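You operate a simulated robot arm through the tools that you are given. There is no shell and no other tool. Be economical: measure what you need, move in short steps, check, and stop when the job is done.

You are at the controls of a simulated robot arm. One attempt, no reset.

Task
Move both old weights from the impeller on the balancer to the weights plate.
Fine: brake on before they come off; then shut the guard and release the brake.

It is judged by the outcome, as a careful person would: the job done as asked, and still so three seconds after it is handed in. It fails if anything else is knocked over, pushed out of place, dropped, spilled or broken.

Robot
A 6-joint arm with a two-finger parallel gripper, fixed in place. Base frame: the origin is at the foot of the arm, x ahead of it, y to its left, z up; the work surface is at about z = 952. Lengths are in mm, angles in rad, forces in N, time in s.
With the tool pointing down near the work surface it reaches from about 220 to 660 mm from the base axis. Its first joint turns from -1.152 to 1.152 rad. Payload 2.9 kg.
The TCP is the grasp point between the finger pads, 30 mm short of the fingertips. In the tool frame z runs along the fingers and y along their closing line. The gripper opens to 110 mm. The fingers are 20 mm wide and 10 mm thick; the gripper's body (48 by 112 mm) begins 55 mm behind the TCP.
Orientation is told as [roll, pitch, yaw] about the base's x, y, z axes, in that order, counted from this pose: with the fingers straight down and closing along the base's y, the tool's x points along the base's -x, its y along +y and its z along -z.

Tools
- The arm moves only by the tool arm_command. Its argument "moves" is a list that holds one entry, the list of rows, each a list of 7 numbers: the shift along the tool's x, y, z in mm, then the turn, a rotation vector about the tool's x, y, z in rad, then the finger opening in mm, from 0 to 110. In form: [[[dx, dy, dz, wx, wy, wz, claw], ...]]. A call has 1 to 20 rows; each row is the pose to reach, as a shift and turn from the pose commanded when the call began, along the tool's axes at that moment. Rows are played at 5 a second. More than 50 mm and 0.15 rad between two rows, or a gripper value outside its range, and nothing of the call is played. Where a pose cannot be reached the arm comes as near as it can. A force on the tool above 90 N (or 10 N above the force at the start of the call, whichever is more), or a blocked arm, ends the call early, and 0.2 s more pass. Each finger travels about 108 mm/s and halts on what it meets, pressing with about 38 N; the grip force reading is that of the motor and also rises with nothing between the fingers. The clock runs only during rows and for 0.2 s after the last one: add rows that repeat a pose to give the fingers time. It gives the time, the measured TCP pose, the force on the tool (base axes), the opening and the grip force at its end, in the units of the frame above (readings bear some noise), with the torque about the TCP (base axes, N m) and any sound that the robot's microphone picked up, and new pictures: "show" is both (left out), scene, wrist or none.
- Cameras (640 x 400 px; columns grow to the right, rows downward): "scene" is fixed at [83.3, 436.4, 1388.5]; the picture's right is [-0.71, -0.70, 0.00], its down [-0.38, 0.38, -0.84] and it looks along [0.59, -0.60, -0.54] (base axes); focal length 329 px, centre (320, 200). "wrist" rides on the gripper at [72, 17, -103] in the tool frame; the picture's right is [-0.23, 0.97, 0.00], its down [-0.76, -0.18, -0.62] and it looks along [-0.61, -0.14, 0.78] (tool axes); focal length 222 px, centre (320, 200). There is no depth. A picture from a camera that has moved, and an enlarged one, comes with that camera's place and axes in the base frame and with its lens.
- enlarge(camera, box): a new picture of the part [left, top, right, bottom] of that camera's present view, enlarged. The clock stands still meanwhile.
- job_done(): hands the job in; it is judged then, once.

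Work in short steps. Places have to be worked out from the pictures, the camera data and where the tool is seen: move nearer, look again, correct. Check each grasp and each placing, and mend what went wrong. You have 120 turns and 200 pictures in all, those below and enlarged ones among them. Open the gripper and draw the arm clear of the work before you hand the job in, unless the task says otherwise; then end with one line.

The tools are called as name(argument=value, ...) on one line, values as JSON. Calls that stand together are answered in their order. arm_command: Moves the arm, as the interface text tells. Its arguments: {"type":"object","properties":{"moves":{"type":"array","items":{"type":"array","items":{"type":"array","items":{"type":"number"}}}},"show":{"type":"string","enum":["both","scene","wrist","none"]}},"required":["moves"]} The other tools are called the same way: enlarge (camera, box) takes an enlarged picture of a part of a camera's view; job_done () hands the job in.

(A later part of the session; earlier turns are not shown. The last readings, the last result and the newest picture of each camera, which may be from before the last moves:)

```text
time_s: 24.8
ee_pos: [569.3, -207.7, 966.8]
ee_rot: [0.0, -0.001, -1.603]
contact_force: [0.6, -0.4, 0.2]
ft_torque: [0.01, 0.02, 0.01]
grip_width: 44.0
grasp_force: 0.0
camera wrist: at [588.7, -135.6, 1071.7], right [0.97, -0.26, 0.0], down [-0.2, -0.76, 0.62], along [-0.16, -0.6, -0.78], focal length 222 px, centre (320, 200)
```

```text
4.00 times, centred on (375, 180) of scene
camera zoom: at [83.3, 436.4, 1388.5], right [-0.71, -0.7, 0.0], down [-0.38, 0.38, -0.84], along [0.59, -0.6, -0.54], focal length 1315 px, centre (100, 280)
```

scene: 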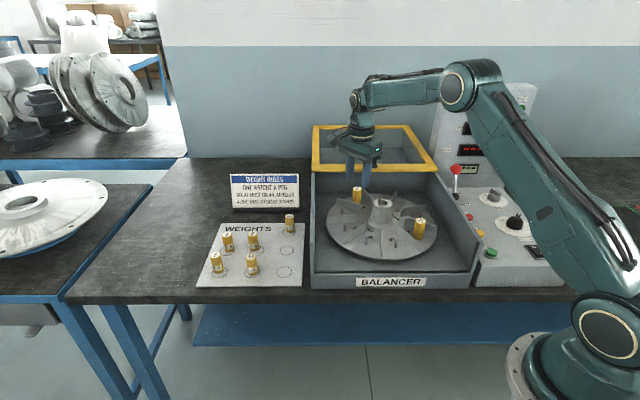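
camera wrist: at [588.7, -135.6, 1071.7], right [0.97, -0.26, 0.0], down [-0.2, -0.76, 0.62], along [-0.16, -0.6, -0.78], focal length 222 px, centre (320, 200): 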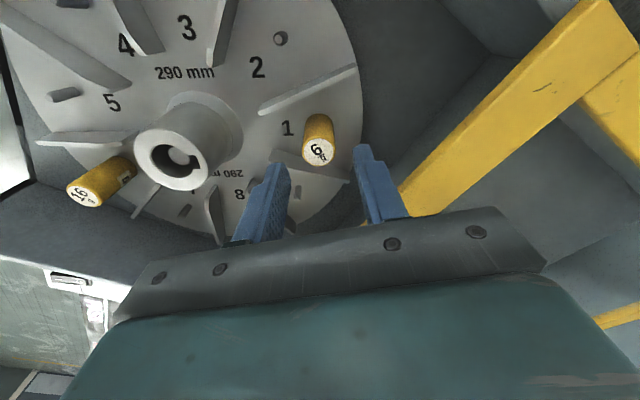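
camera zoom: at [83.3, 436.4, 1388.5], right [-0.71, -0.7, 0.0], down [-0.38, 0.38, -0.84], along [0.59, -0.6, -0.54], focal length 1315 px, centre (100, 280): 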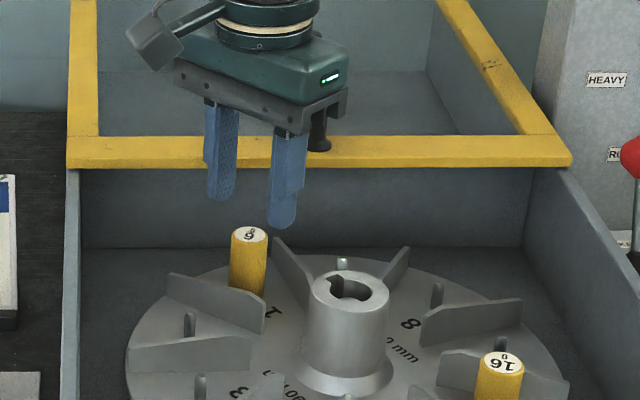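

The weight is centred between the fingers at about (568.5,-208), top z≈918. I descend slowly to TCP z≈915.

arm_command(moves=[[[2, -1, 12, 0, 0, 0, 44], [2, -1, 24, 0, 0, 0, 44], [2, -1, 34, 0, 0, 0, 44], [2, -1, 42, 0, 0, 0, 44], [2, -1, 50, 0, 0, 0, 44]]])

enlarge(camera="wrist", box=[220, 80, 440, 240])

enlarge(camera="scene", box=[310, 130, 440, 230])

```text
time_s: 26.0
ee_pos: [569.8, -206.5, 916.5]
ee_rot: [0.002, -0.001, -1.6]
contact_force: [0.2, 0.3, 0.4]
ft_torque: [0.01, 0.04, 0.02]
grip_width: 44.4
grasp_force: 0.2
camera wrist: at [587.9, -134.1, 1021.3], right [0.97, -0.26, 0.0], down [-0.2, -0.76, 0.62], along [-0.16, -0.6, -0.78], focal length 222 px, centre (320, 200)
```

scene: 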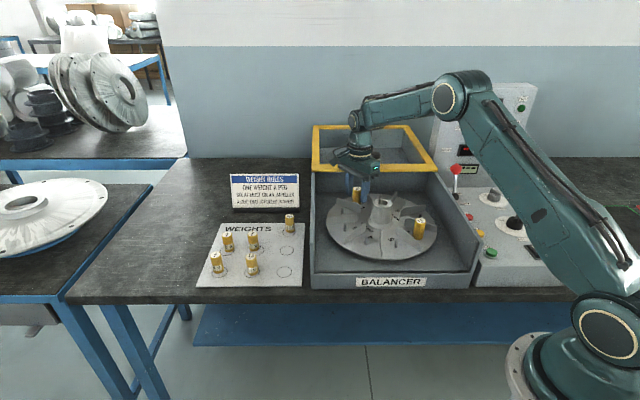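
wrist: 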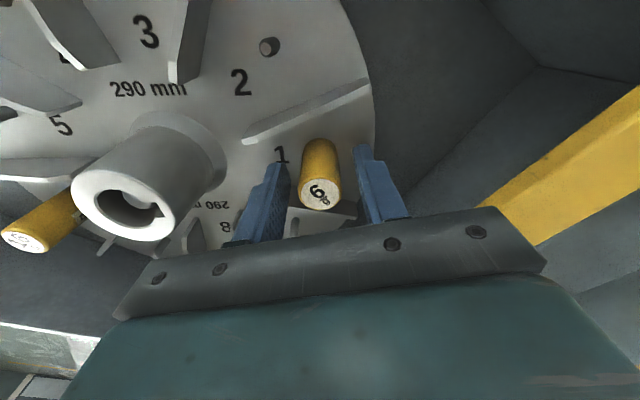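

```text
2.50 times, centred on (330, 160) of wrist
camera zoom: at [587.9, -134.1, 1021.3], right [0.97, -0.26, 0.0], down [-0.2, -0.76, 0.62], along [-0.16, -0.6, -0.78], focal length 555 px, centre (295, 300)
```

zoom: 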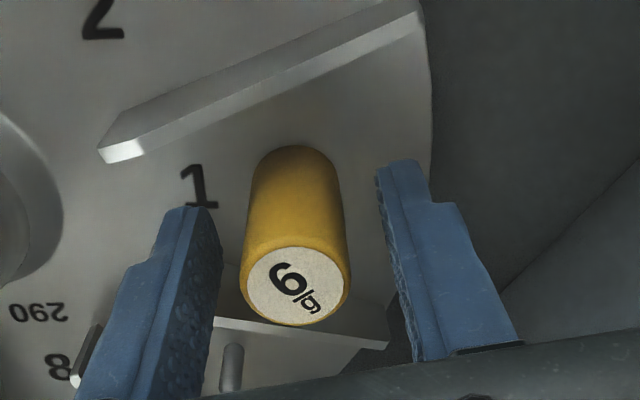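

```text
4.00 times, centred on (375, 180) of scene
camera zoom: at [83.3, 436.4, 1388.5], right [-0.71, -0.7, 0.0], down [-0.38, 0.38, -0.84], along [0.59, -0.6, -0.54], focal length 1315 px, centre (100, 280)
```

zoom: 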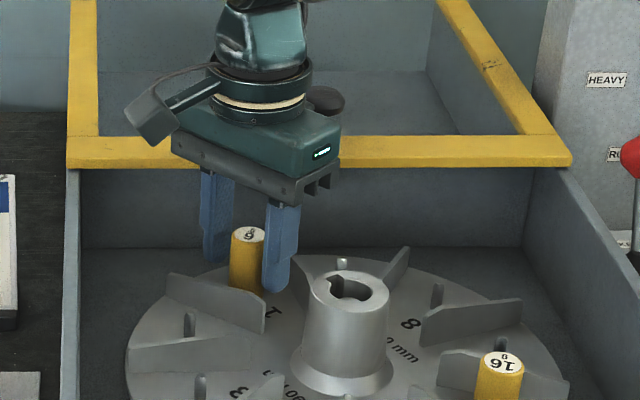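

The fingers straddle the weight; its top is at z≈920. I go 12 mm lower and close.

arm_command(moves=[[[0, 0, 6, 0, 0, 0, 44], [0, 0, 12, 0, 0, 0, 44], [0, 0, 12, 0, 0, 0, 30], [0, 0, 12, 0, 0, 0, 18], [0, 0, 12, 0, 0, 0, 18]]])

enlarge(camera="scene", box=[310, 130, 440, 230])

```text
time_s: 27.2
ee_pos: [569.7, -206.4, 906.3]
ee_rot: [-0.002, -0.001, -1.6]
contact_force: [-0.5, -1.2, 0.0]
ft_torque: [-0.03, 0.01, 0.04]
grip_width: 23.3
grasp_force: 37.7
camera wrist: at [587.7, -133.9, 1010.6], right [0.97, -0.26, 0.0], down [-0.2, -0.76, 0.62], along [-0.16, -0.6, -0.78], focal length 222 px, centre (320, 200)
```

scene: 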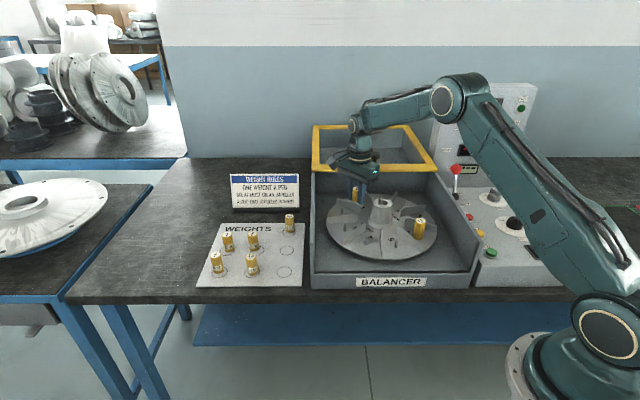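
wrist: 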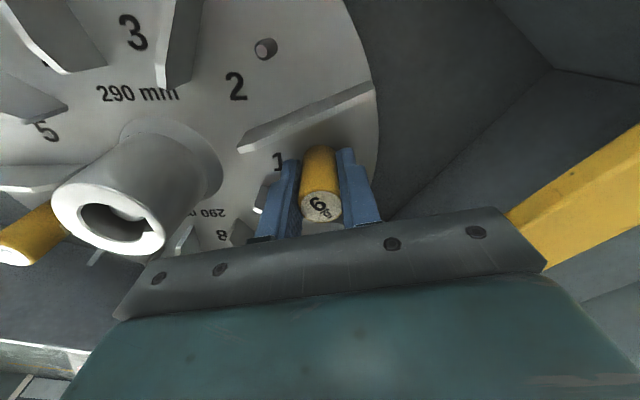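

```text
4.00 times, centred on (375, 180) of scene
camera zoom: at [83.3, 436.4, 1388.5], right [-0.71, -0.7, 0.0], down [-0.38, 0.38, -0.84], along [0.59, -0.6, -0.54], focal length 1315 px, centre (100, 280)
```

zoom: 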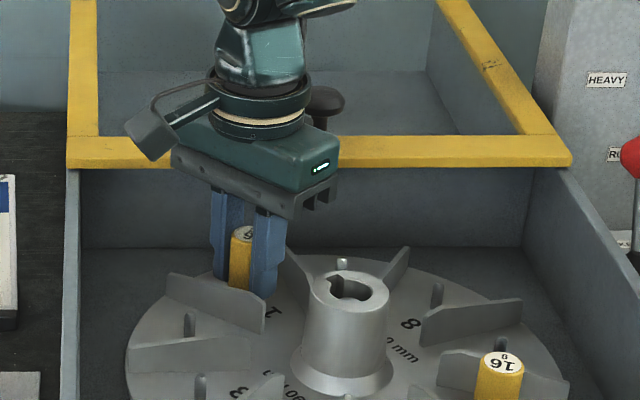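

The weight is gripped, 23 mm wide at 38 N. I pull it straight up.

arm_command(moves=[[[0, 0, -8, 0, 0, 0, 16], [0, 0, -20, 0, 0, 0, 16], [0, 0, -40, 0, 0, 0, 16], [0, 0, -80, 0, 0, 0, 16], [0, 0, -120, 0, 0, 0, 16], [0, 0, -140, 0, 0, 0, 16], [0, 0, -140, 0, 0, 0, 16]]])

enlarge(camera="wrist", box=[220, 80, 440, 240])

```text
time_s: 28.8
ee_pos: [567.8, -205.8, 1045.2]
ee_rot: [0.0, 0.001, -1.601]
contact_force: [0.2, 0.0, -0.2]
ft_torque: [-0.01, 0.0, 0.02]
grip_width: 23.1
grasp_force: 37.9
camera wrist: at [586.8, -135.1, 1149.9], right [0.97, -0.26, 0.0], down [-0.2, -0.76, 0.62], along [-0.16, -0.6, -0.78], focal length 222 px, centre (320, 200)
```

scene: 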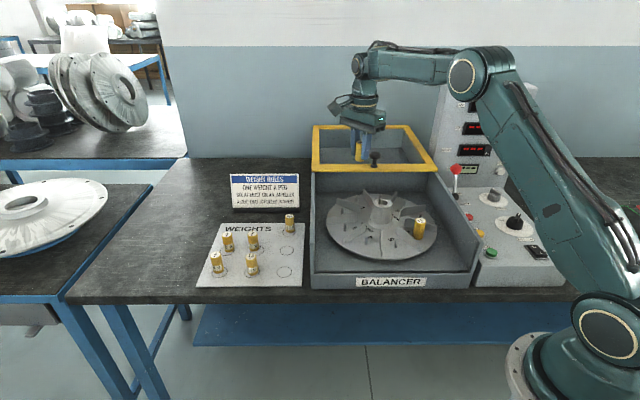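
wrist: 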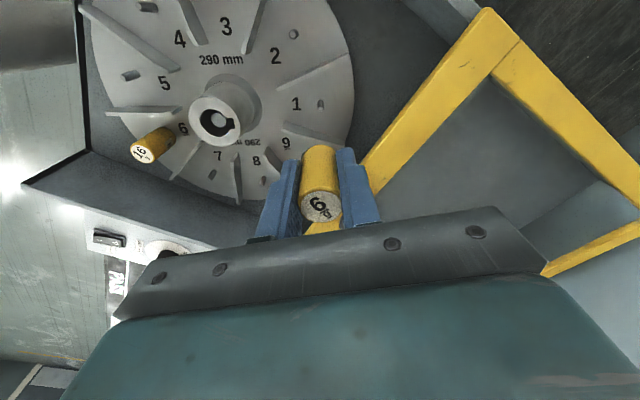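

```text
2.50 times, centred on (330, 160) of wrist
camera zoom: at [586.8, -135.1, 1149.9], right [0.97, -0.26, 0.0], down [-0.2, -0.76, 0.62], along [-0.16, -0.6, -0.78], focal length 555 px, centre (295, 300)
```

zoom: 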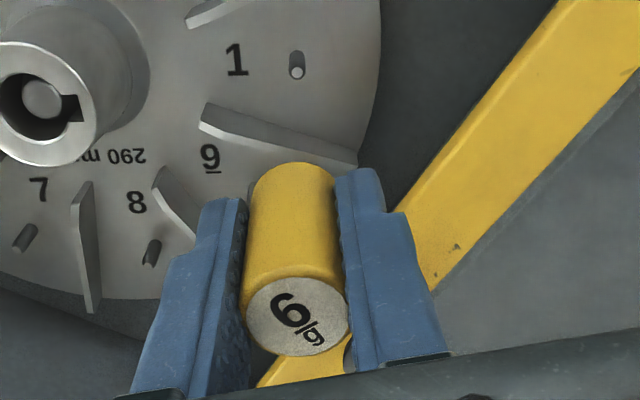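

Weight 6 is off its peg. I carry it high over the box wall to hover above the empty row-2 circle, at about (615,21).

arm_command(moves=[[[40, 7, 0, 0, 0, 0.04, 16], [80, 14, 0, 0, 0, 0.08, 16], [120, 21, 0, 0, 0, 0.12, 16], [160, 28, 0, 0, 0, 0.16, 16], [200, 35, 0, 0, 0, 0.2, 16], [228, 40, 0, 0, 0, 0.2, 16], [228, 40, 0, 0, 0, 0.2, 16]]])

```text
time_s: 30.4
ee_pos: [616.1, 21.8, 1045.7]
ee_rot: [0.0, -0.001, -1.801]
contact_force: [0.2, 0.3, -0.6]
ft_torque: [0.03, 0.0, 0.03]
grip_width: 23.0
grasp_force: 37.8
camera wrist: at [648.9, 88.1, 1150.1], right [0.9, -0.44, 0.0], down [-0.35, -0.7, 0.62], along [-0.28, -0.56, -0.78], focal length 222 px, centre (320, 200)
```

scene: 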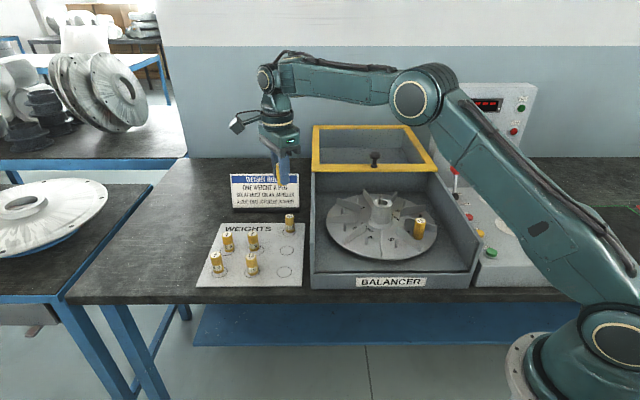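
wrist: 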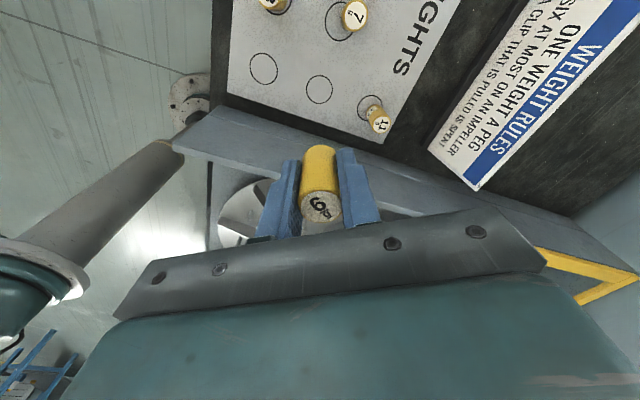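

The empty circle's centre works out to (614,21), right under the weight. I lower to z≈860 and check.

arm_command(moves=[[[-1, -1, 40, 0, 0, 0, 16], [-1, -1, 80, 0, 0, 0, 16], [-1, -1, 120, 0, 0, 0, 16], [-1, -1, 155, 0, 0, 0, 16], [-1, -1, 180, 0, 0, 0, 16], [-1, -1, 180, 0, 0, 0, 16]]])

enlarge(camera="scene", box=[210, 165, 340, 295])

```text
time_s: 31.8
ee_pos: [613.9, 22.2, 865.4]
ee_rot: [-0.001, 0.0, -1.797]
contact_force: [-0.3, 0.3, 0.1]
ft_torque: [-0.01, 0.0, 0.0]
grip_width: 23.1
grasp_force: 38.0
camera wrist: at [646.7, 88.3, 969.5], right [0.9, -0.44, 0.0], down [-0.35, -0.7, 0.62], along [-0.28, -0.56, -0.78], focal length 222 px, centre (320, 200)
```

scene: 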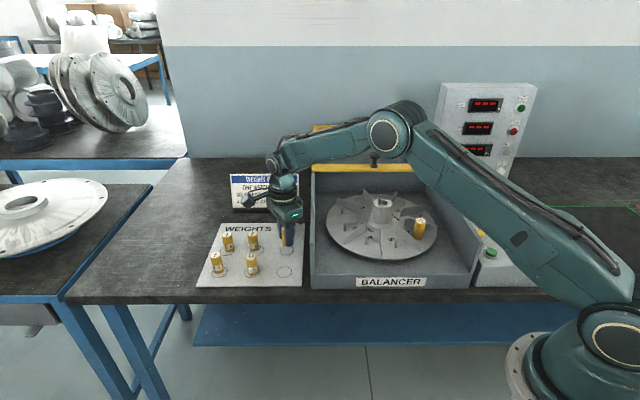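
wrist: 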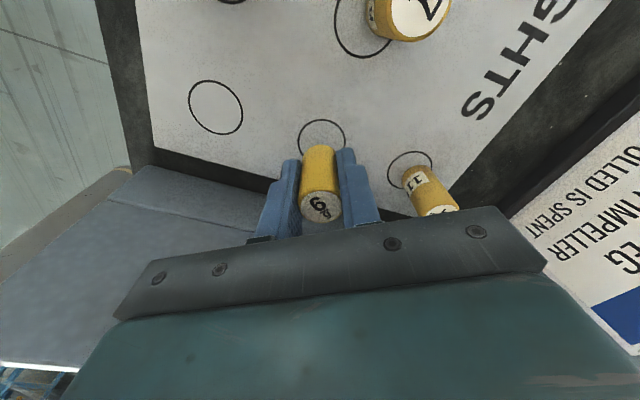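

```text
3.08 times, centred on (275, 230) of scene
camera zoom: at [83.3, 436.4, 1388.5], right [-0.71, -0.7, 0.0], down [-0.38, 0.38, -0.84], along [0.59, -0.6, -0.54], focal length 1012 px, centre (458, 108)
```

zoom: 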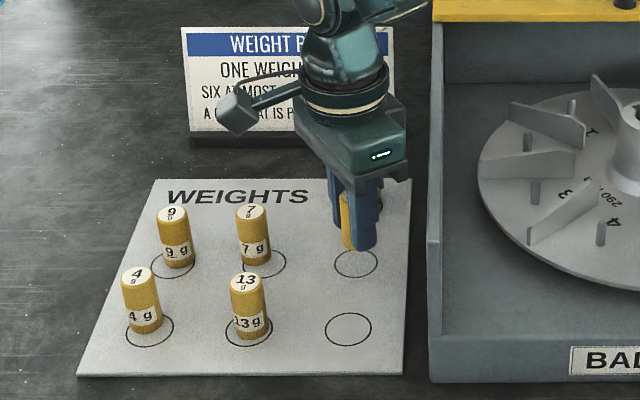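

It is centred over the circle. I lower further in small steps, watching for contact.

arm_command(moves=[[[0, 0, 6, 0, 0, 0, 16], [0, 0, 12, 0, 0, 0, 16], [0, 0, 16, 0, 0, 0, 16], [0, 0, 16, 0, 0, 0, 16]]], show="wrist")

enlarge(camera="scene", box=[260, 200, 320, 260])

```text
time_s: 32.8
ee_pos: [614.6, 21.2, 848.7]
ee_rot: [-0.001, -0.001, -1.8]
contact_force: [0.5, 1.0, -0.6]
ft_torque: [0.03, -0.02, 0.02]
grip_width: 23.4
grasp_force: 37.8
camera wrist: at [647.5, 88.2, 953.9], right [0.9, -0.44, 0.0], down [-0.35, -0.7, 0.62], along [-0.28, -0.56, -0.78], focal length 222 px, centre (320, 200)
```

wrist: 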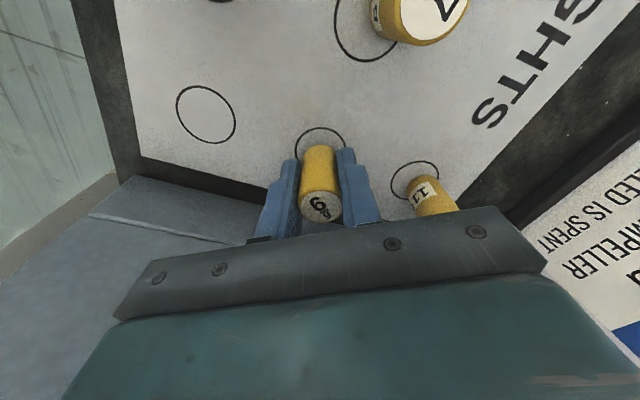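

```text
6.67 times, centred on (290, 230) of scene
camera zoom: at [83.3, 436.4, 1388.5], right [-0.71, -0.7, 0.0], down [-0.38, 0.38, -0.84], along [0.59, -0.6, -0.54], focal length 2192 px, centre (520, 0)
```

zoom: 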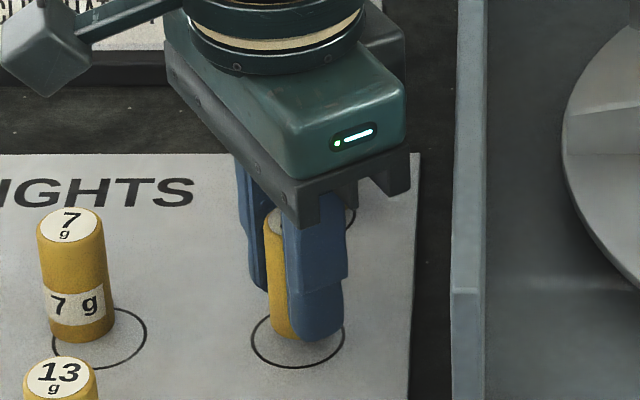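

There is no contact yet; I keep lowering in small steps.

arm_command(moves=[[[0, 0, 3, 0, 0, 0, 16], [0, 0, 6, 0, 0, 0, 16], [0, 0, 8, 0, 0, 0, 16], [0, 0, 8, 0, 0, 0, 16]]], show="none")

enlarge(camera="scene", box=[260, 200, 320, 260])

```text
time_s: 33.8
ee_pos: [615.7, 21.3, 839.7]
ee_rot: [0.0, 0.0, -1.799]
contact_force: [1.1, -0.2, -0.1]
ft_torque: [-0.03, 0.01, 0.02]
grip_width: 23.5
grasp_force: 38.6
```

```text
6.67 times, centred on (290, 230) of scene
camera zoom: at [83.3, 436.4, 1388.5], right [-0.71, -0.7, 0.0], down [-0.38, 0.38, -0.84], along [0.59, -0.6, -0.54], focal length 2192 px, centre (520, 0)
```

zoom: 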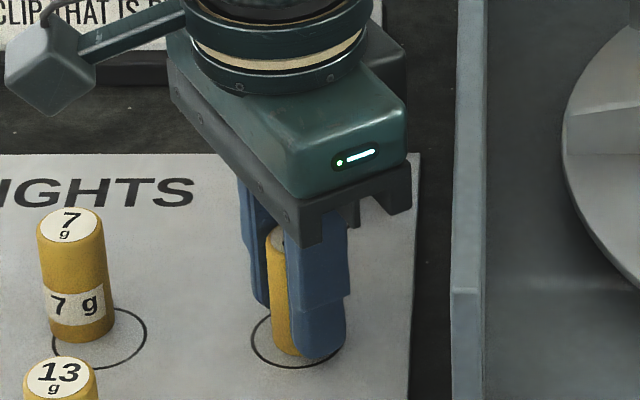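

The weight's bottom looks almost on the plate. I lower a few more millimetres, checking force.

arm_command(moves=[[[0, 0, 1.5, 0, 0, 0, 16], [0, 0, 3, 0, 0, 0, 16], [0, 0, 3, 0, 0, 0, 16]]], show="none")

```text
time_s: 34.6
ee_pos: [615.6, 20.7, 840.3]
ee_rot: [0.003, 0.002, -1.798]
contact_force: [-10.7, 2.4, 26.1]
ft_torque: [0.02, 0.39, 0.01]
grip_width: 23.7
grasp_force: 38.3
```

Contact (26 N up). I ease back 2 mm and open the fingers.

arm_command(moves=[[[0, 0, -2.5, 0, 0, 0, 16], [0, 0, -2.5, 0, 0, 0, 28], [0, 0, -2.5, 0, 0, 0, 46], [0, 0, -2.5, 0, 0, 0, 46]]])

enlarge(camera="scene", box=[260, 200, 320, 260])

```text
time_s: 35.6
ee_pos: [614.6, 18.7, 840.3]
ee_rot: [0.0, -0.001, -1.798]
contact_force: [-0.3, -0.8, 0.2]
ft_torque: [-0.02, -0.02, -0.02]
grip_width: 45.9
grasp_force: 0.0
camera wrist: at [647.1, 86.8, 944.8], right [0.9, -0.44, 0.0], down [-0.35, -0.7, 0.62], along [-0.28, -0.56, -0.78], focal length 222 px, centre (320, 200)
```

scene: 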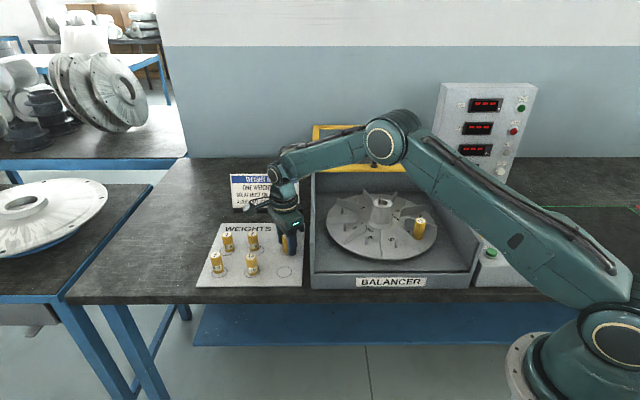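
wrist: 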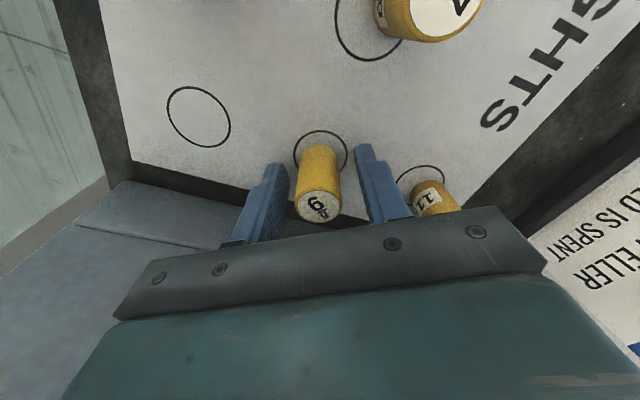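

```text
6.67 times, centred on (290, 230) of scene
camera zoom: at [83.3, 436.4, 1388.5], right [-0.71, -0.7, 0.0], down [-0.38, 0.38, -0.84], along [0.59, -0.6, -0.54], focal length 2192 px, centre (520, 0)
```

zoom: 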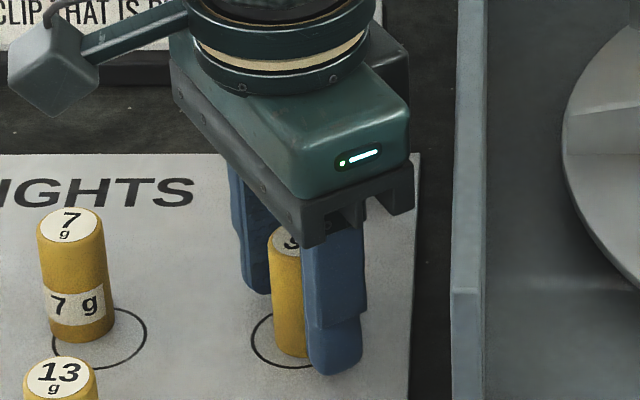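

Weight 6 stands in its circle. I rise straight up and travel to hover over weight 16.

arm_command(moves=[[[0, 0, -30, 0, 0, 0, 46], [0, 0, -75, 0, 0, 0, 46], [0, 0, -120, 0, 0, 0, 46], [0, 0, -165, 0, 0, 0, 46], [0, 0, -210, 0, 0, 0, 46], [-36, -27, -210, 0, 0, -0.08, 46], [-72, -54, -210, 0, 0, -0.16, 46], [-108, -80, -210, 0, 0, -0.24, 46], [-144, -106, -210, 0, 0, -0.32, 46], [-180, -132, -210, 0, 0, -0.4, 46], [-216, -158, -210, 0, 0, -0.5, 46], [-250, -184, -210, 0, 0, -0.6, 46], [-271, -198, -210, 0, 0, -0.6, 46], [-271, -198, -210, 0, 0, -0.6, 46]]])

enlarge(camera="scene", box=[190, 165, 320, 295])

enlarge(camera="wrist", box=[220, 40, 440, 200])

```text
time_s: 38.6
ee_pos: [360.8, -199.1, 1051.9]
ee_rot: [-0.001, 0.0, -1.199]
contact_force: [0.5, -0.3, -0.3]
ft_torque: [0.03, -0.01, 0.02]
grip_width: 46.0
grasp_force: 0.1
camera wrist: at [349.7, -124.5, 1155.8], right [0.99, 0.14, 0.0], down [0.11, -0.77, 0.62], along [0.09, -0.62, -0.78], focal length 222 px, centre (320, 200)
```

scene: 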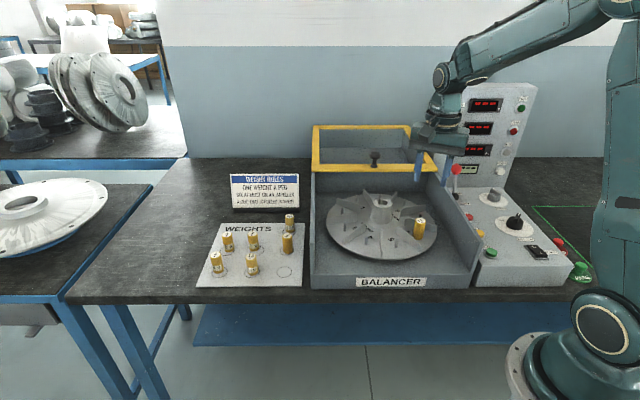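
wrist: 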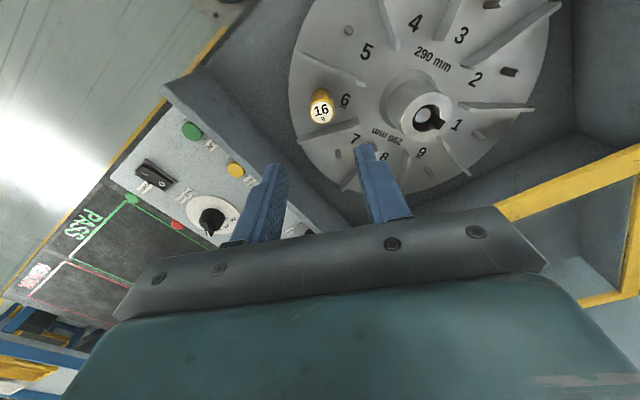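

```text
3.08 times, centred on (255, 230) of scene
camera zoom: at [83.3, 436.4, 1388.5], right [-0.71, -0.7, 0.0], down [-0.38, 0.38, -0.84], along [0.59, -0.6, -0.54], focal length 1012 px, centre (520, 108)
```

zoom: 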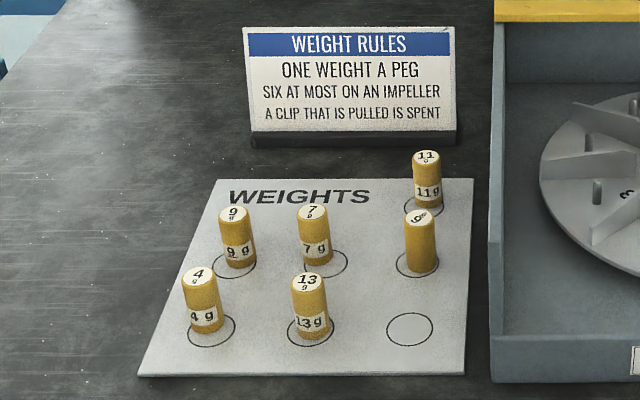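

```text
2.50 times, centred on (330, 120) of wrist
camera zoom: at [349.7, -124.5, 1155.8], right [0.99, 0.14, 0.0], down [0.11, -0.77, 0.62], along [0.09, -0.62, -0.78], focal length 555 px, centre (295, 400)
```

zoom: 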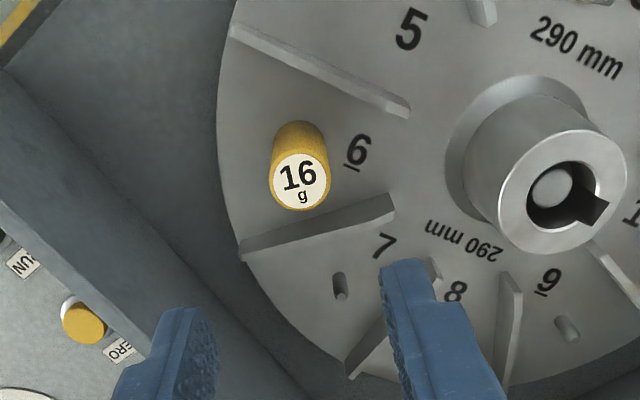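

Weight 6 is correctly placed. Weight 16's top is at about (362,-197), and closing nearly parallels the vanes here. I descend to z≈935 and check.

arm_command(moves=[[[1, 2, 40, 0, 0, 0, 46], [1, 2, 80, 0, 0, 0, 46], [1, 2, 105, 0, 0, 0, 46], [1, 2, 117, 0, 0, 0, 46], [1, 2, 117, 0, 0, 0, 46]]])

enlarge(camera="wrist", box=[220, 80, 440, 240])

enlarge(camera="scene", box=[370, 160, 480, 260])

```text
time_s: 39.8
ee_pos: [362.0, -195.7, 934.1]
ee_rot: [-0.001, 0.0, -1.199]
contact_force: [-0.4, -0.1, 0.5]
ft_torque: [-0.01, 0.02, -0.02]
grip_width: 45.9
grasp_force: 0.1
camera wrist: at [351.2, -122.5, 1039.1], right [0.99, 0.14, 0.0], down [0.11, -0.77, 0.62], along [0.09, -0.62, -0.78], focal length 222 px, centre (320, 200)
```

scene: 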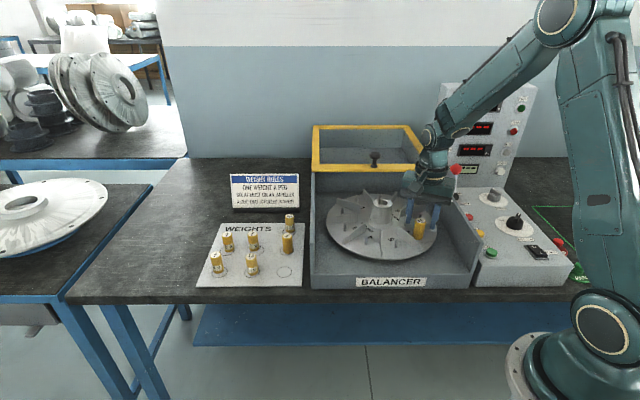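
wrist: 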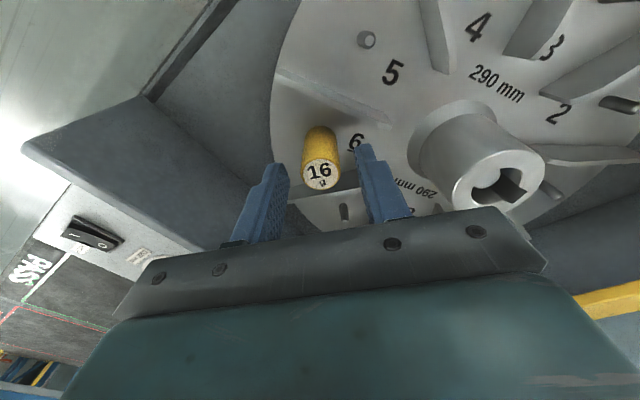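

```text
2.50 times, centred on (330, 160) of wrist
camera zoom: at [351.2, -122.5, 1039.1], right [0.99, 0.14, 0.0], down [0.11, -0.77, 0.62], along [0.09, -0.62, -0.78], focal length 555 px, centre (295, 300)
```

zoom: 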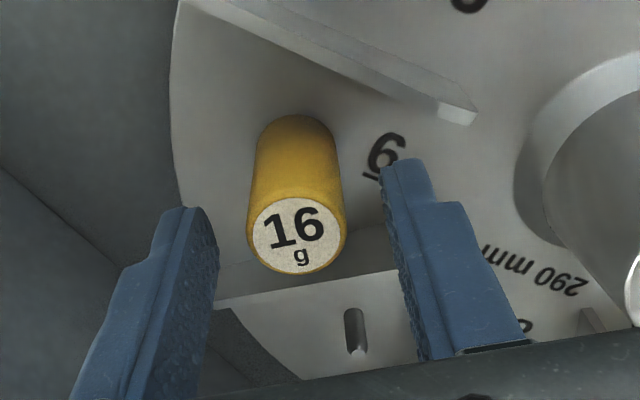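

```text
4.00 times, centred on (425, 210) of scene
camera zoom: at [83.3, 436.4, 1388.5], right [-0.71, -0.7, 0.0], down [-0.38, 0.38, -0.84], along [0.59, -0.6, -0.54], focal length 1315 px, centre (-100, 160)
```

zoom: 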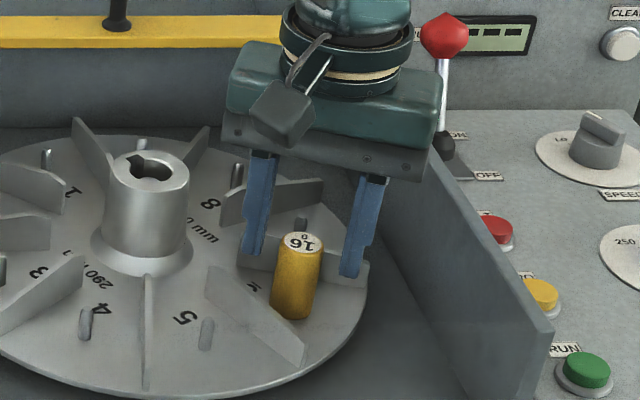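

It is well centred. I descend 28 mm and grip.

arm_command(moves=[[[0, 0, 10, 0, 0, 0, 46], [0, 0, 20, 0, 0, 0, 46], [0, 0, 28, 0, 0, 0, 46], [0, 0, 28, 0, 0, 0, 30], [0, 0, 28, 0, 0, 0, 16], [0, 0, 28, 0, 0, 0, 16]]])

enlarge(camera="scene", box=[370, 160, 480, 260])

```text
time_s: 41.2
ee_pos: [363.0, -195.8, 906.7]
ee_rot: [0.0, 0.003, -1.199]
contact_force: [-0.1, 0.0, 0.2]
ft_torque: [-0.02, 0.04, -0.02]
grip_width: 24.4
grasp_force: 37.6
camera wrist: at [351.6, -122.9, 1011.2], right [0.99, 0.14, 0.0], down [0.11, -0.77, 0.62], along [0.09, -0.62, -0.78], focal length 222 px, centre (320, 200)
```

scene: 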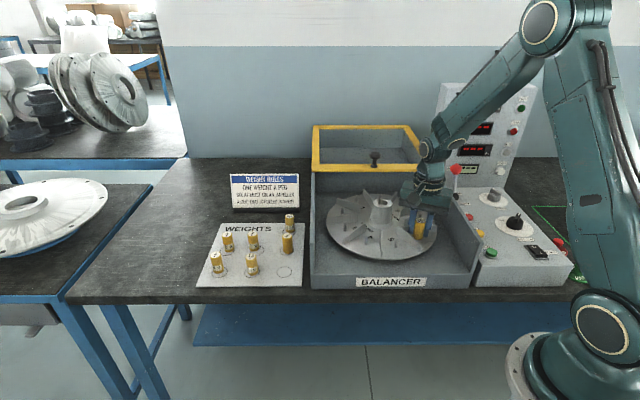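
wrist: 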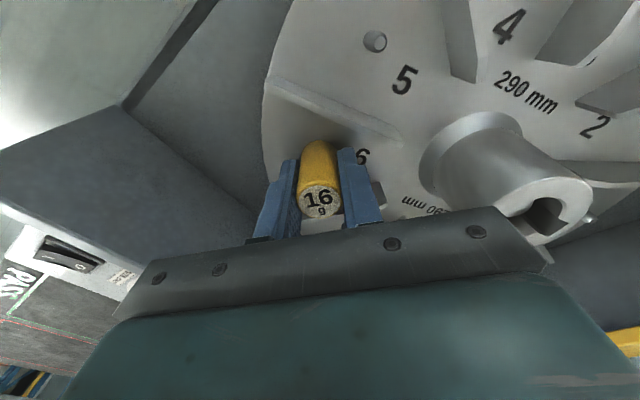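

```text
4.00 times, centred on (425, 210) of scene
camera zoom: at [83.3, 436.4, 1388.5], right [-0.71, -0.7, 0.0], down [-0.38, 0.38, -0.84], along [0.59, -0.6, -0.54], focal length 1315 px, centre (-100, 160)
```

zoom: 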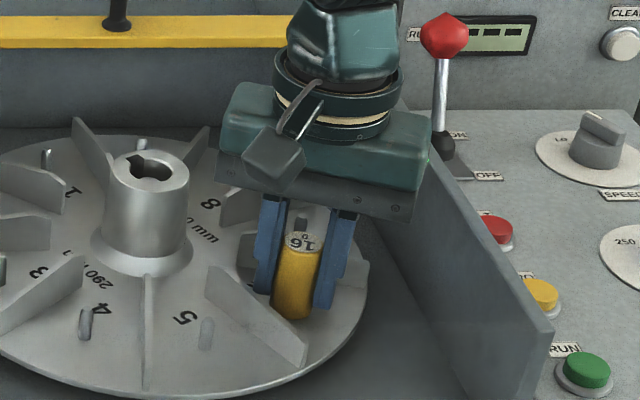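

Gripped (24 mm). I lift it, then carry it over to the last empty circle at about (557,77).

arm_command(moves=[[[0, 0, -8, 0, 0, 0, 16], [0, 0, -25, 0, 0, 0, 16], [0, 0, -65, 0, 0, 0, 16], [0, 0, -105, 0, 0, 0, 16], [0, 0, -140, 0, 0, 0, 16], [23, 35, -140, 0, 0, 0.08, 16], [46, 70, -140, 0, 0, 0.16, 16], [69, 105, -140, 0, 0, 0.24, 16], [92, 140, -140, 0, 0, 0.32, 16], [115, 175, -140, 0, 0, 0.4, 16], [138, 210, -140, 0, 0, 0.48, 16], [161, 245, -140, 0, 0, 0.56, 16], [184, 280, -140, 0, 0, 0.6, 16], [184, 280, -140, 0, 0, 0.6, 16]]])

```text
time_s: 44.2
ee_pos: [556.0, 76.3, 1046.7]
ee_rot: [0.001, 0.001, -1.801]
contact_force: [-0.1, 0.2, -0.5]
ft_torque: [0.0, 0.01, -0.01]
grip_width: 24.3
grasp_force: 37.9
camera wrist: at [589.2, 143.2, 1151.2], right [0.9, -0.44, 0.0], down [-0.35, -0.7, 0.62], along [-0.28, -0.56, -0.78], focal length 222 px, centre (320, 200)
```

scene: 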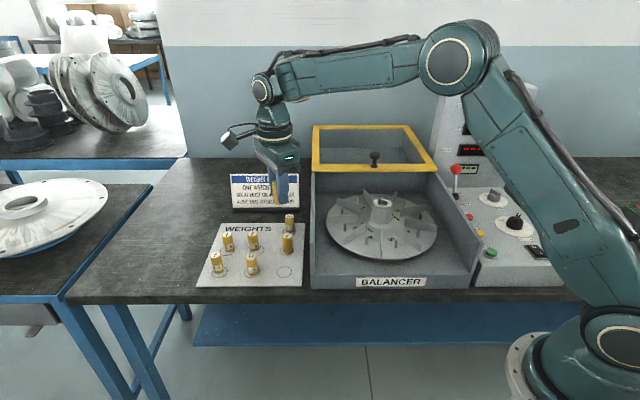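
wrist: 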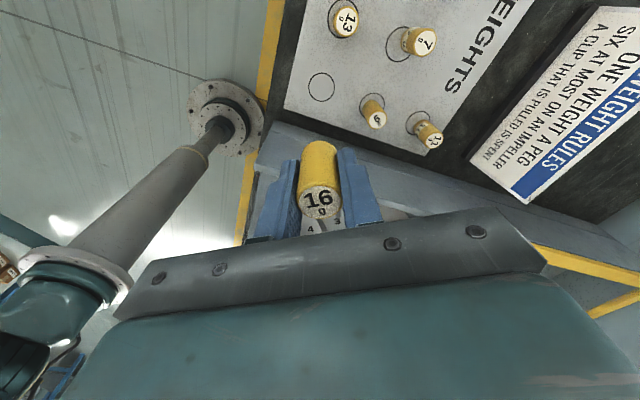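

The circle centre is at (558.5,76.5). I lower to just above the plate; contact came at TCP z≈840 last time.

arm_command(moves=[[[0.5, 2, 40, 0, 0, 0, 16], [0.5, 2, 80, 0, 0, 0, 16], [0.5, 2, 120, 0, 0, 0, 16], [0.5, 2, 155, 0, 0, 0, 16], [0.5, 2, 180, 0, 0, 0, 16], [0.5, 2, 196, 0, 0, 0, 16], [0.5, 2, 202, 0, 0, 0, 16], [0.5, 2, 202, 0, 0, 0, 16]]])

enlarge(camera="scene", box=[250, 220, 320, 290])

```text
time_s: 46.0
ee_pos: [557.2, 76.9, 843.1]
ee_rot: [0.0, 0.002, -1.798]
contact_force: [-0.1, 0.1, -0.9]
ft_torque: [0.0, -0.02, 0.01]
grip_width: 24.3
grasp_force: 38.2
camera wrist: at [590.0, 143.2, 948.0], right [0.9, -0.44, 0.0], down [-0.35, -0.7, 0.62], along [-0.28, -0.56, -0.78], focal length 222 px, centre (320, 200)
```

scene: 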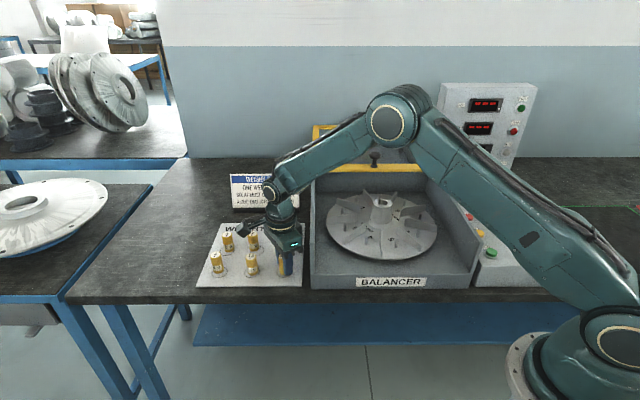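
wrist: 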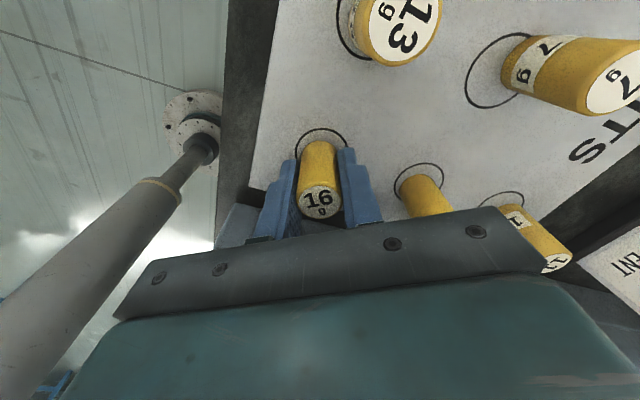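

```text
5.71 times, centred on (285, 255) of scene
camera zoom: at [83.3, 436.4, 1388.5], right [-0.71, -0.7, 0.0], down [-0.38, 0.38, -0.84], along [0.59, -0.6, -0.54], focal length 1878 px, centre (520, -114)
```

zoom: 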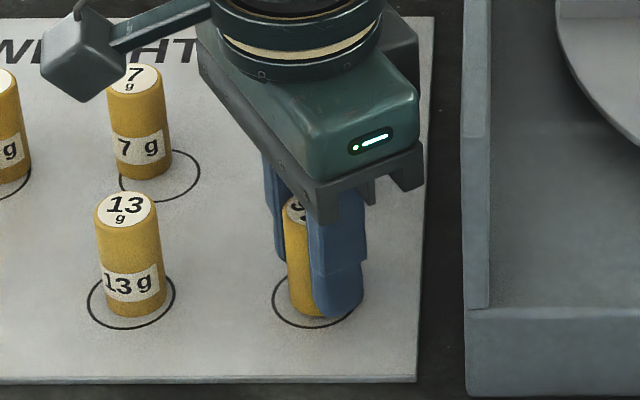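

I lower the last few millimetres to contact.

arm_command(moves=[[[0, 0, 2, 0, 0, 0, 16], [0, 0, 4, 0, 0, 0, 16], [0, 0, 4, 0, 0, 0, 16]]], show="none")

```text
time_s: 46.8
ee_pos: [557.3, 76.6, 841.2]
ee_rot: [0.003, 0.0, -1.799]
contact_force: [-9.8, -0.6, 22.6]
ft_torque: [-0.06, 0.34, -0.02]
grip_width: 24.4
grasp_force: 38.8
```

Contact. I back off 2 mm, release, then rise clear.

arm_command(moves=[[[0, 0, -2, 0, 0, 0, 16], [0, 0, -2, 0, 0, 0, 28], [0, 0, -2, 0, 0, 0, 46], [0, 0, -2, 0, 0, 0, 46], [0, 0, -30, 0, 0, 0, 46], [0, 0, -75, 0, 0, 0, 46], [0, 0, -120, 0, 0, 0, 46], [0, 0, -165, 0, 0, 0, 46], [0, 0, -210, 0, 0, 0, 46], [0, 0, -210, 0, 0, 0, 46]]])

enlarge(camera="scene", box=[190, 165, 320, 295])

enlarge(camera="scene", box=[300, 110, 500, 290])

```text
time_s: 49.0
ee_pos: [558.3, 76.6, 1051.9]
ee_rot: [-0.001, 0.001, -1.799]
contact_force: [-0.3, 0.7, 0.4]
ft_torque: [0.0, 0.0, 0.04]
grip_width: 45.8
grasp_force: 0.1
camera wrist: at [591.1, 142.3, 1156.2], right [0.9, -0.44, 0.0], down [-0.35, -0.7, 0.62], along [-0.28, -0.56, -0.78], focal length 222 px, centre (320, 200)
```

scene: 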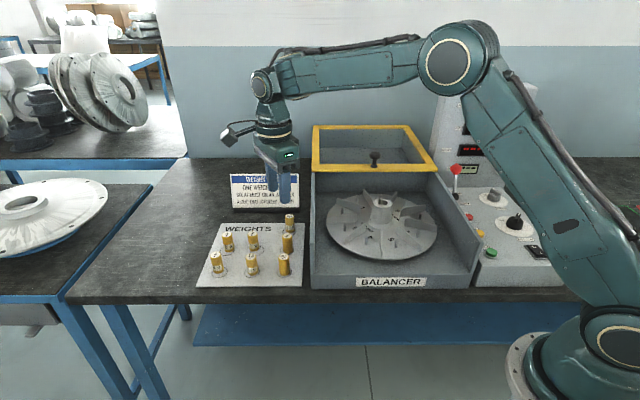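
wrist: 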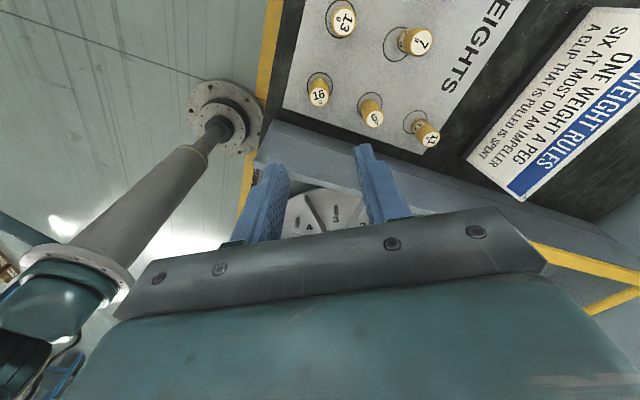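

```text
3.08 times, centred on (255, 230) of scene
camera zoom: at [83.3, 436.4, 1388.5], right [-0.71, -0.7, 0.0], down [-0.38, 0.38, -0.84], along [0.59, -0.6, -0.54], focal length 1012 px, centre (520, 108)
```

zoom: 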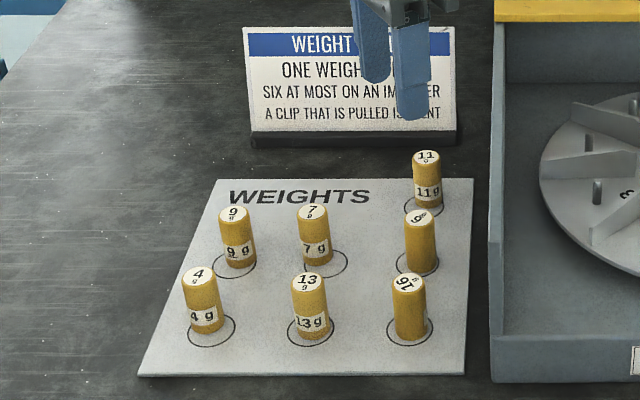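

```text
2.22 times, centred on (400, 200) of scene
camera zoom: at [83.3, 436.4, 1388.5], right [-0.71, -0.7, 0.0], down [-0.38, 0.38, -0.84], along [0.59, -0.6, -0.54], focal length 730 px, centre (142, 200)
```

zoom: 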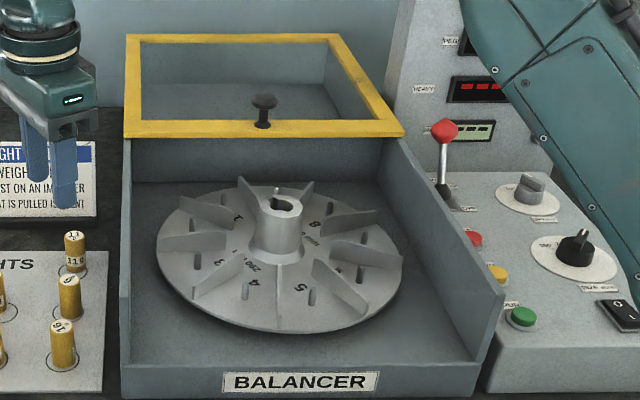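

Both weights stand in their circles and the impeller is empty. Next is closing the guard: I move toward the knob, staying high, and turn so the fingers can straddle it sideways.

arm_command(moves=[[[-35, 10, -5, 0, 0, -0.12, 46], [-70, 20, -10, 0, 0, -0.24, 46], [-105, 30, -15, 0, 0, -0.36, 50], [-140, 40, -20, 0, 0, -0.48, 60], [-175, 50, -25, 0, 0, -0.6, 60], [-210, 60, -30, 0, 0, -0.72, 60], [-245, 70, -35, 0, 0, -0.84, 60], [-280, 80, -40, 0, 0, -0.96, 60], [-305, 88, -40, 0, 0, -1.04, 60], [-305, 88, -40, 0, 0, -1.04, 60]]])

```text
time_s: 51.2
ee_pos: [574.8, -241.6, 1089.2]
ee_rot: [-0.001, 0.0, -0.758]
contact_force: [-0.8, -0.1, -0.5]
ft_torque: [0.01, 0.04, 0.0]
grip_width: 60.0
grasp_force: 0.1
camera wrist: at [532.9, -178.8, 1193.9], right [0.83, 0.55, 0.0], down [0.43, -0.65, 0.62], along [0.34, -0.52, -0.78], focal length 222 px, centre (320, 200)
```

scene: 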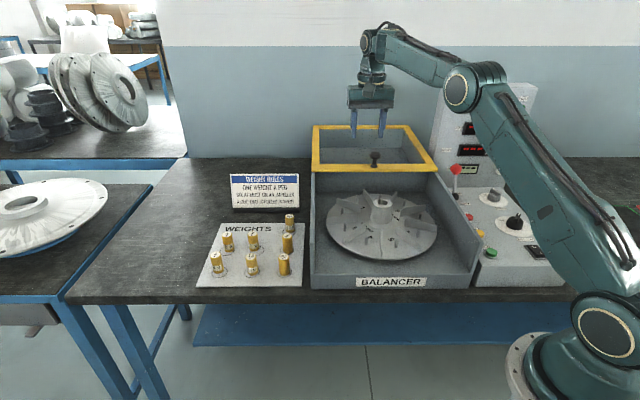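
wrist: 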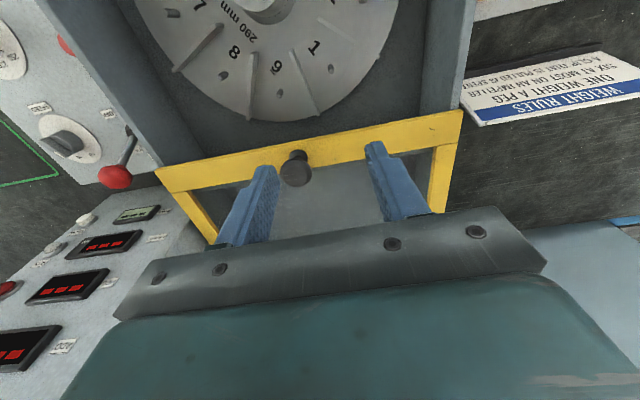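

The knob is at (579,-293), head z≈990. I move directly above it and check the reach.

arm_command(moves=[[[-20, -18, 10, 0, 0, 0, 60], [-37, -35, 30, 0, 0, 0, 60], [-37, -35, 55, 0, 0, 0, 60], [-37, -35, 55, 0, 0, 0, 60]]])

enlarge(camera="scene", box=[310, 90, 450, 190])

```text
time_s: 52.2
ee_pos: [576.3, -292.5, 1035.5]
ee_rot: [-0.001, 0.0, -0.76]
contact_force: [0.9, -0.6, 0.1]
ft_torque: [0.0, 0.0, 0.03]
grip_width: 60.0
grasp_force: 0.0
camera wrist: at [535.8, -230.2, 1139.8], right [0.84, 0.55, 0.0], down [0.43, -0.65, 0.62], along [0.34, -0.52, -0.78], focal length 222 px, centre (320, 200)
```

scene: 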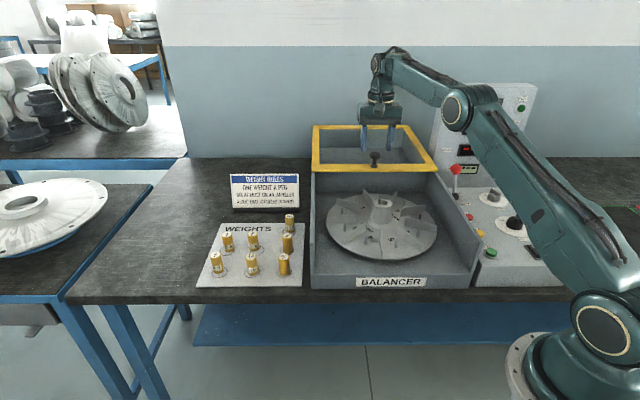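
wrist: 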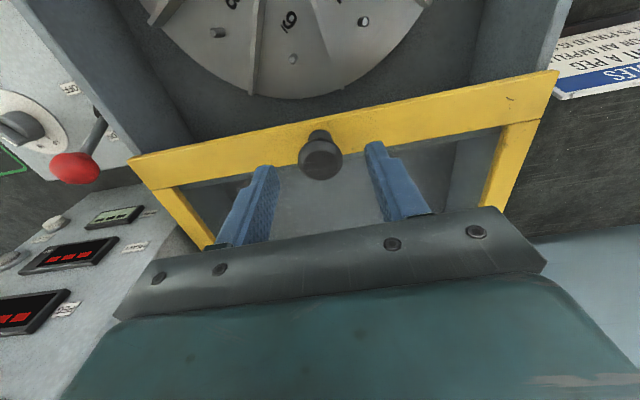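

```text
4.00 times, centred on (380, 140) of scene
camera zoom: at [83.3, 436.4, 1388.5], right [-0.71, -0.7, 0.0], down [-0.38, 0.38, -0.84], along [0.59, -0.6, -0.54], focal length 1315 px, centre (80, 440)
```

zoom: 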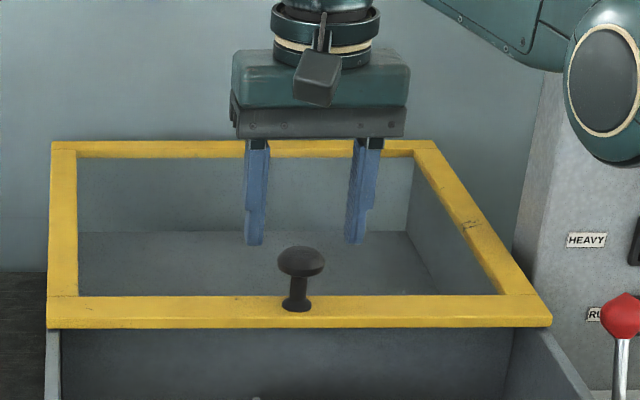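

The knob is centred between the fingers. I descend to z≈988 and close on it.

arm_command(moves=[[[-4, -1, 16, 0, 0, 0, 60], [-4, -1, 32, 0, 0, 0, 60], [-4, -1, 47, 0, 0, 0, 60], [-4, -1, 47, 0, 0, 0, 45], [-4, -1, 47, 0, 0, 0, 26], [-4, -1, 47, 0, 0, 0, 26]]])

enlarge(camera="scene", box=[310, 90, 450, 190])

```text
time_s: 53.6
ee_pos: [578.5, -296.1, 987.2]
ee_rot: [0.0, -0.001, -0.762]
contact_force: [-8.2, -8.2, -1.3]
ft_torque: [-0.06, -0.24, -0.01]
grip_width: 34.9
grasp_force: 45.1
camera wrist: at [537.8, -233.9, 1092.4], right [0.84, 0.55, 0.0], down [0.43, -0.65, 0.62], along [0.34, -0.52, -0.78], focal length 222 px, centre (320, 200)
```

scene: 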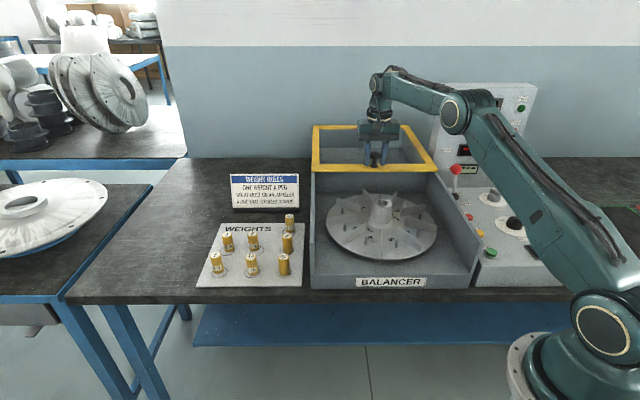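
wrist: 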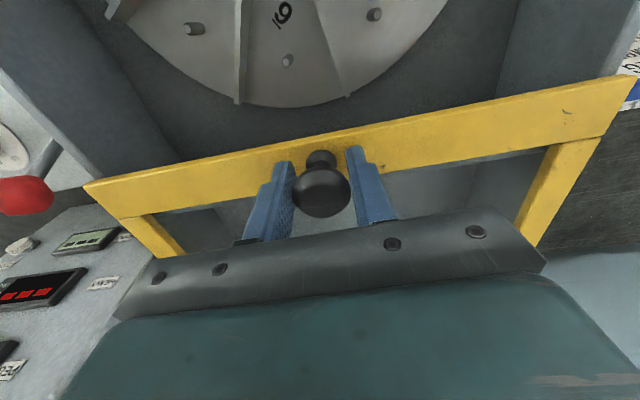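

```text
4.00 times, centred on (380, 140) of scene
camera zoom: at [83.1, 436.2, 1388.6], right [-0.71, -0.7, 0.0], down [-0.38, 0.38, -0.84], along [0.59, -0.6, -0.54], focal length 1315 px, centre (80, 440)
```

zoom: 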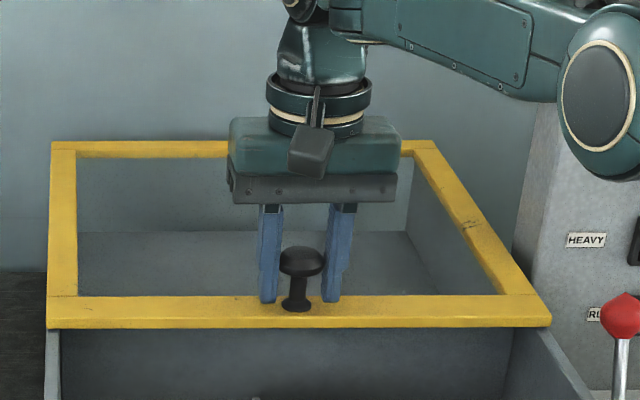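

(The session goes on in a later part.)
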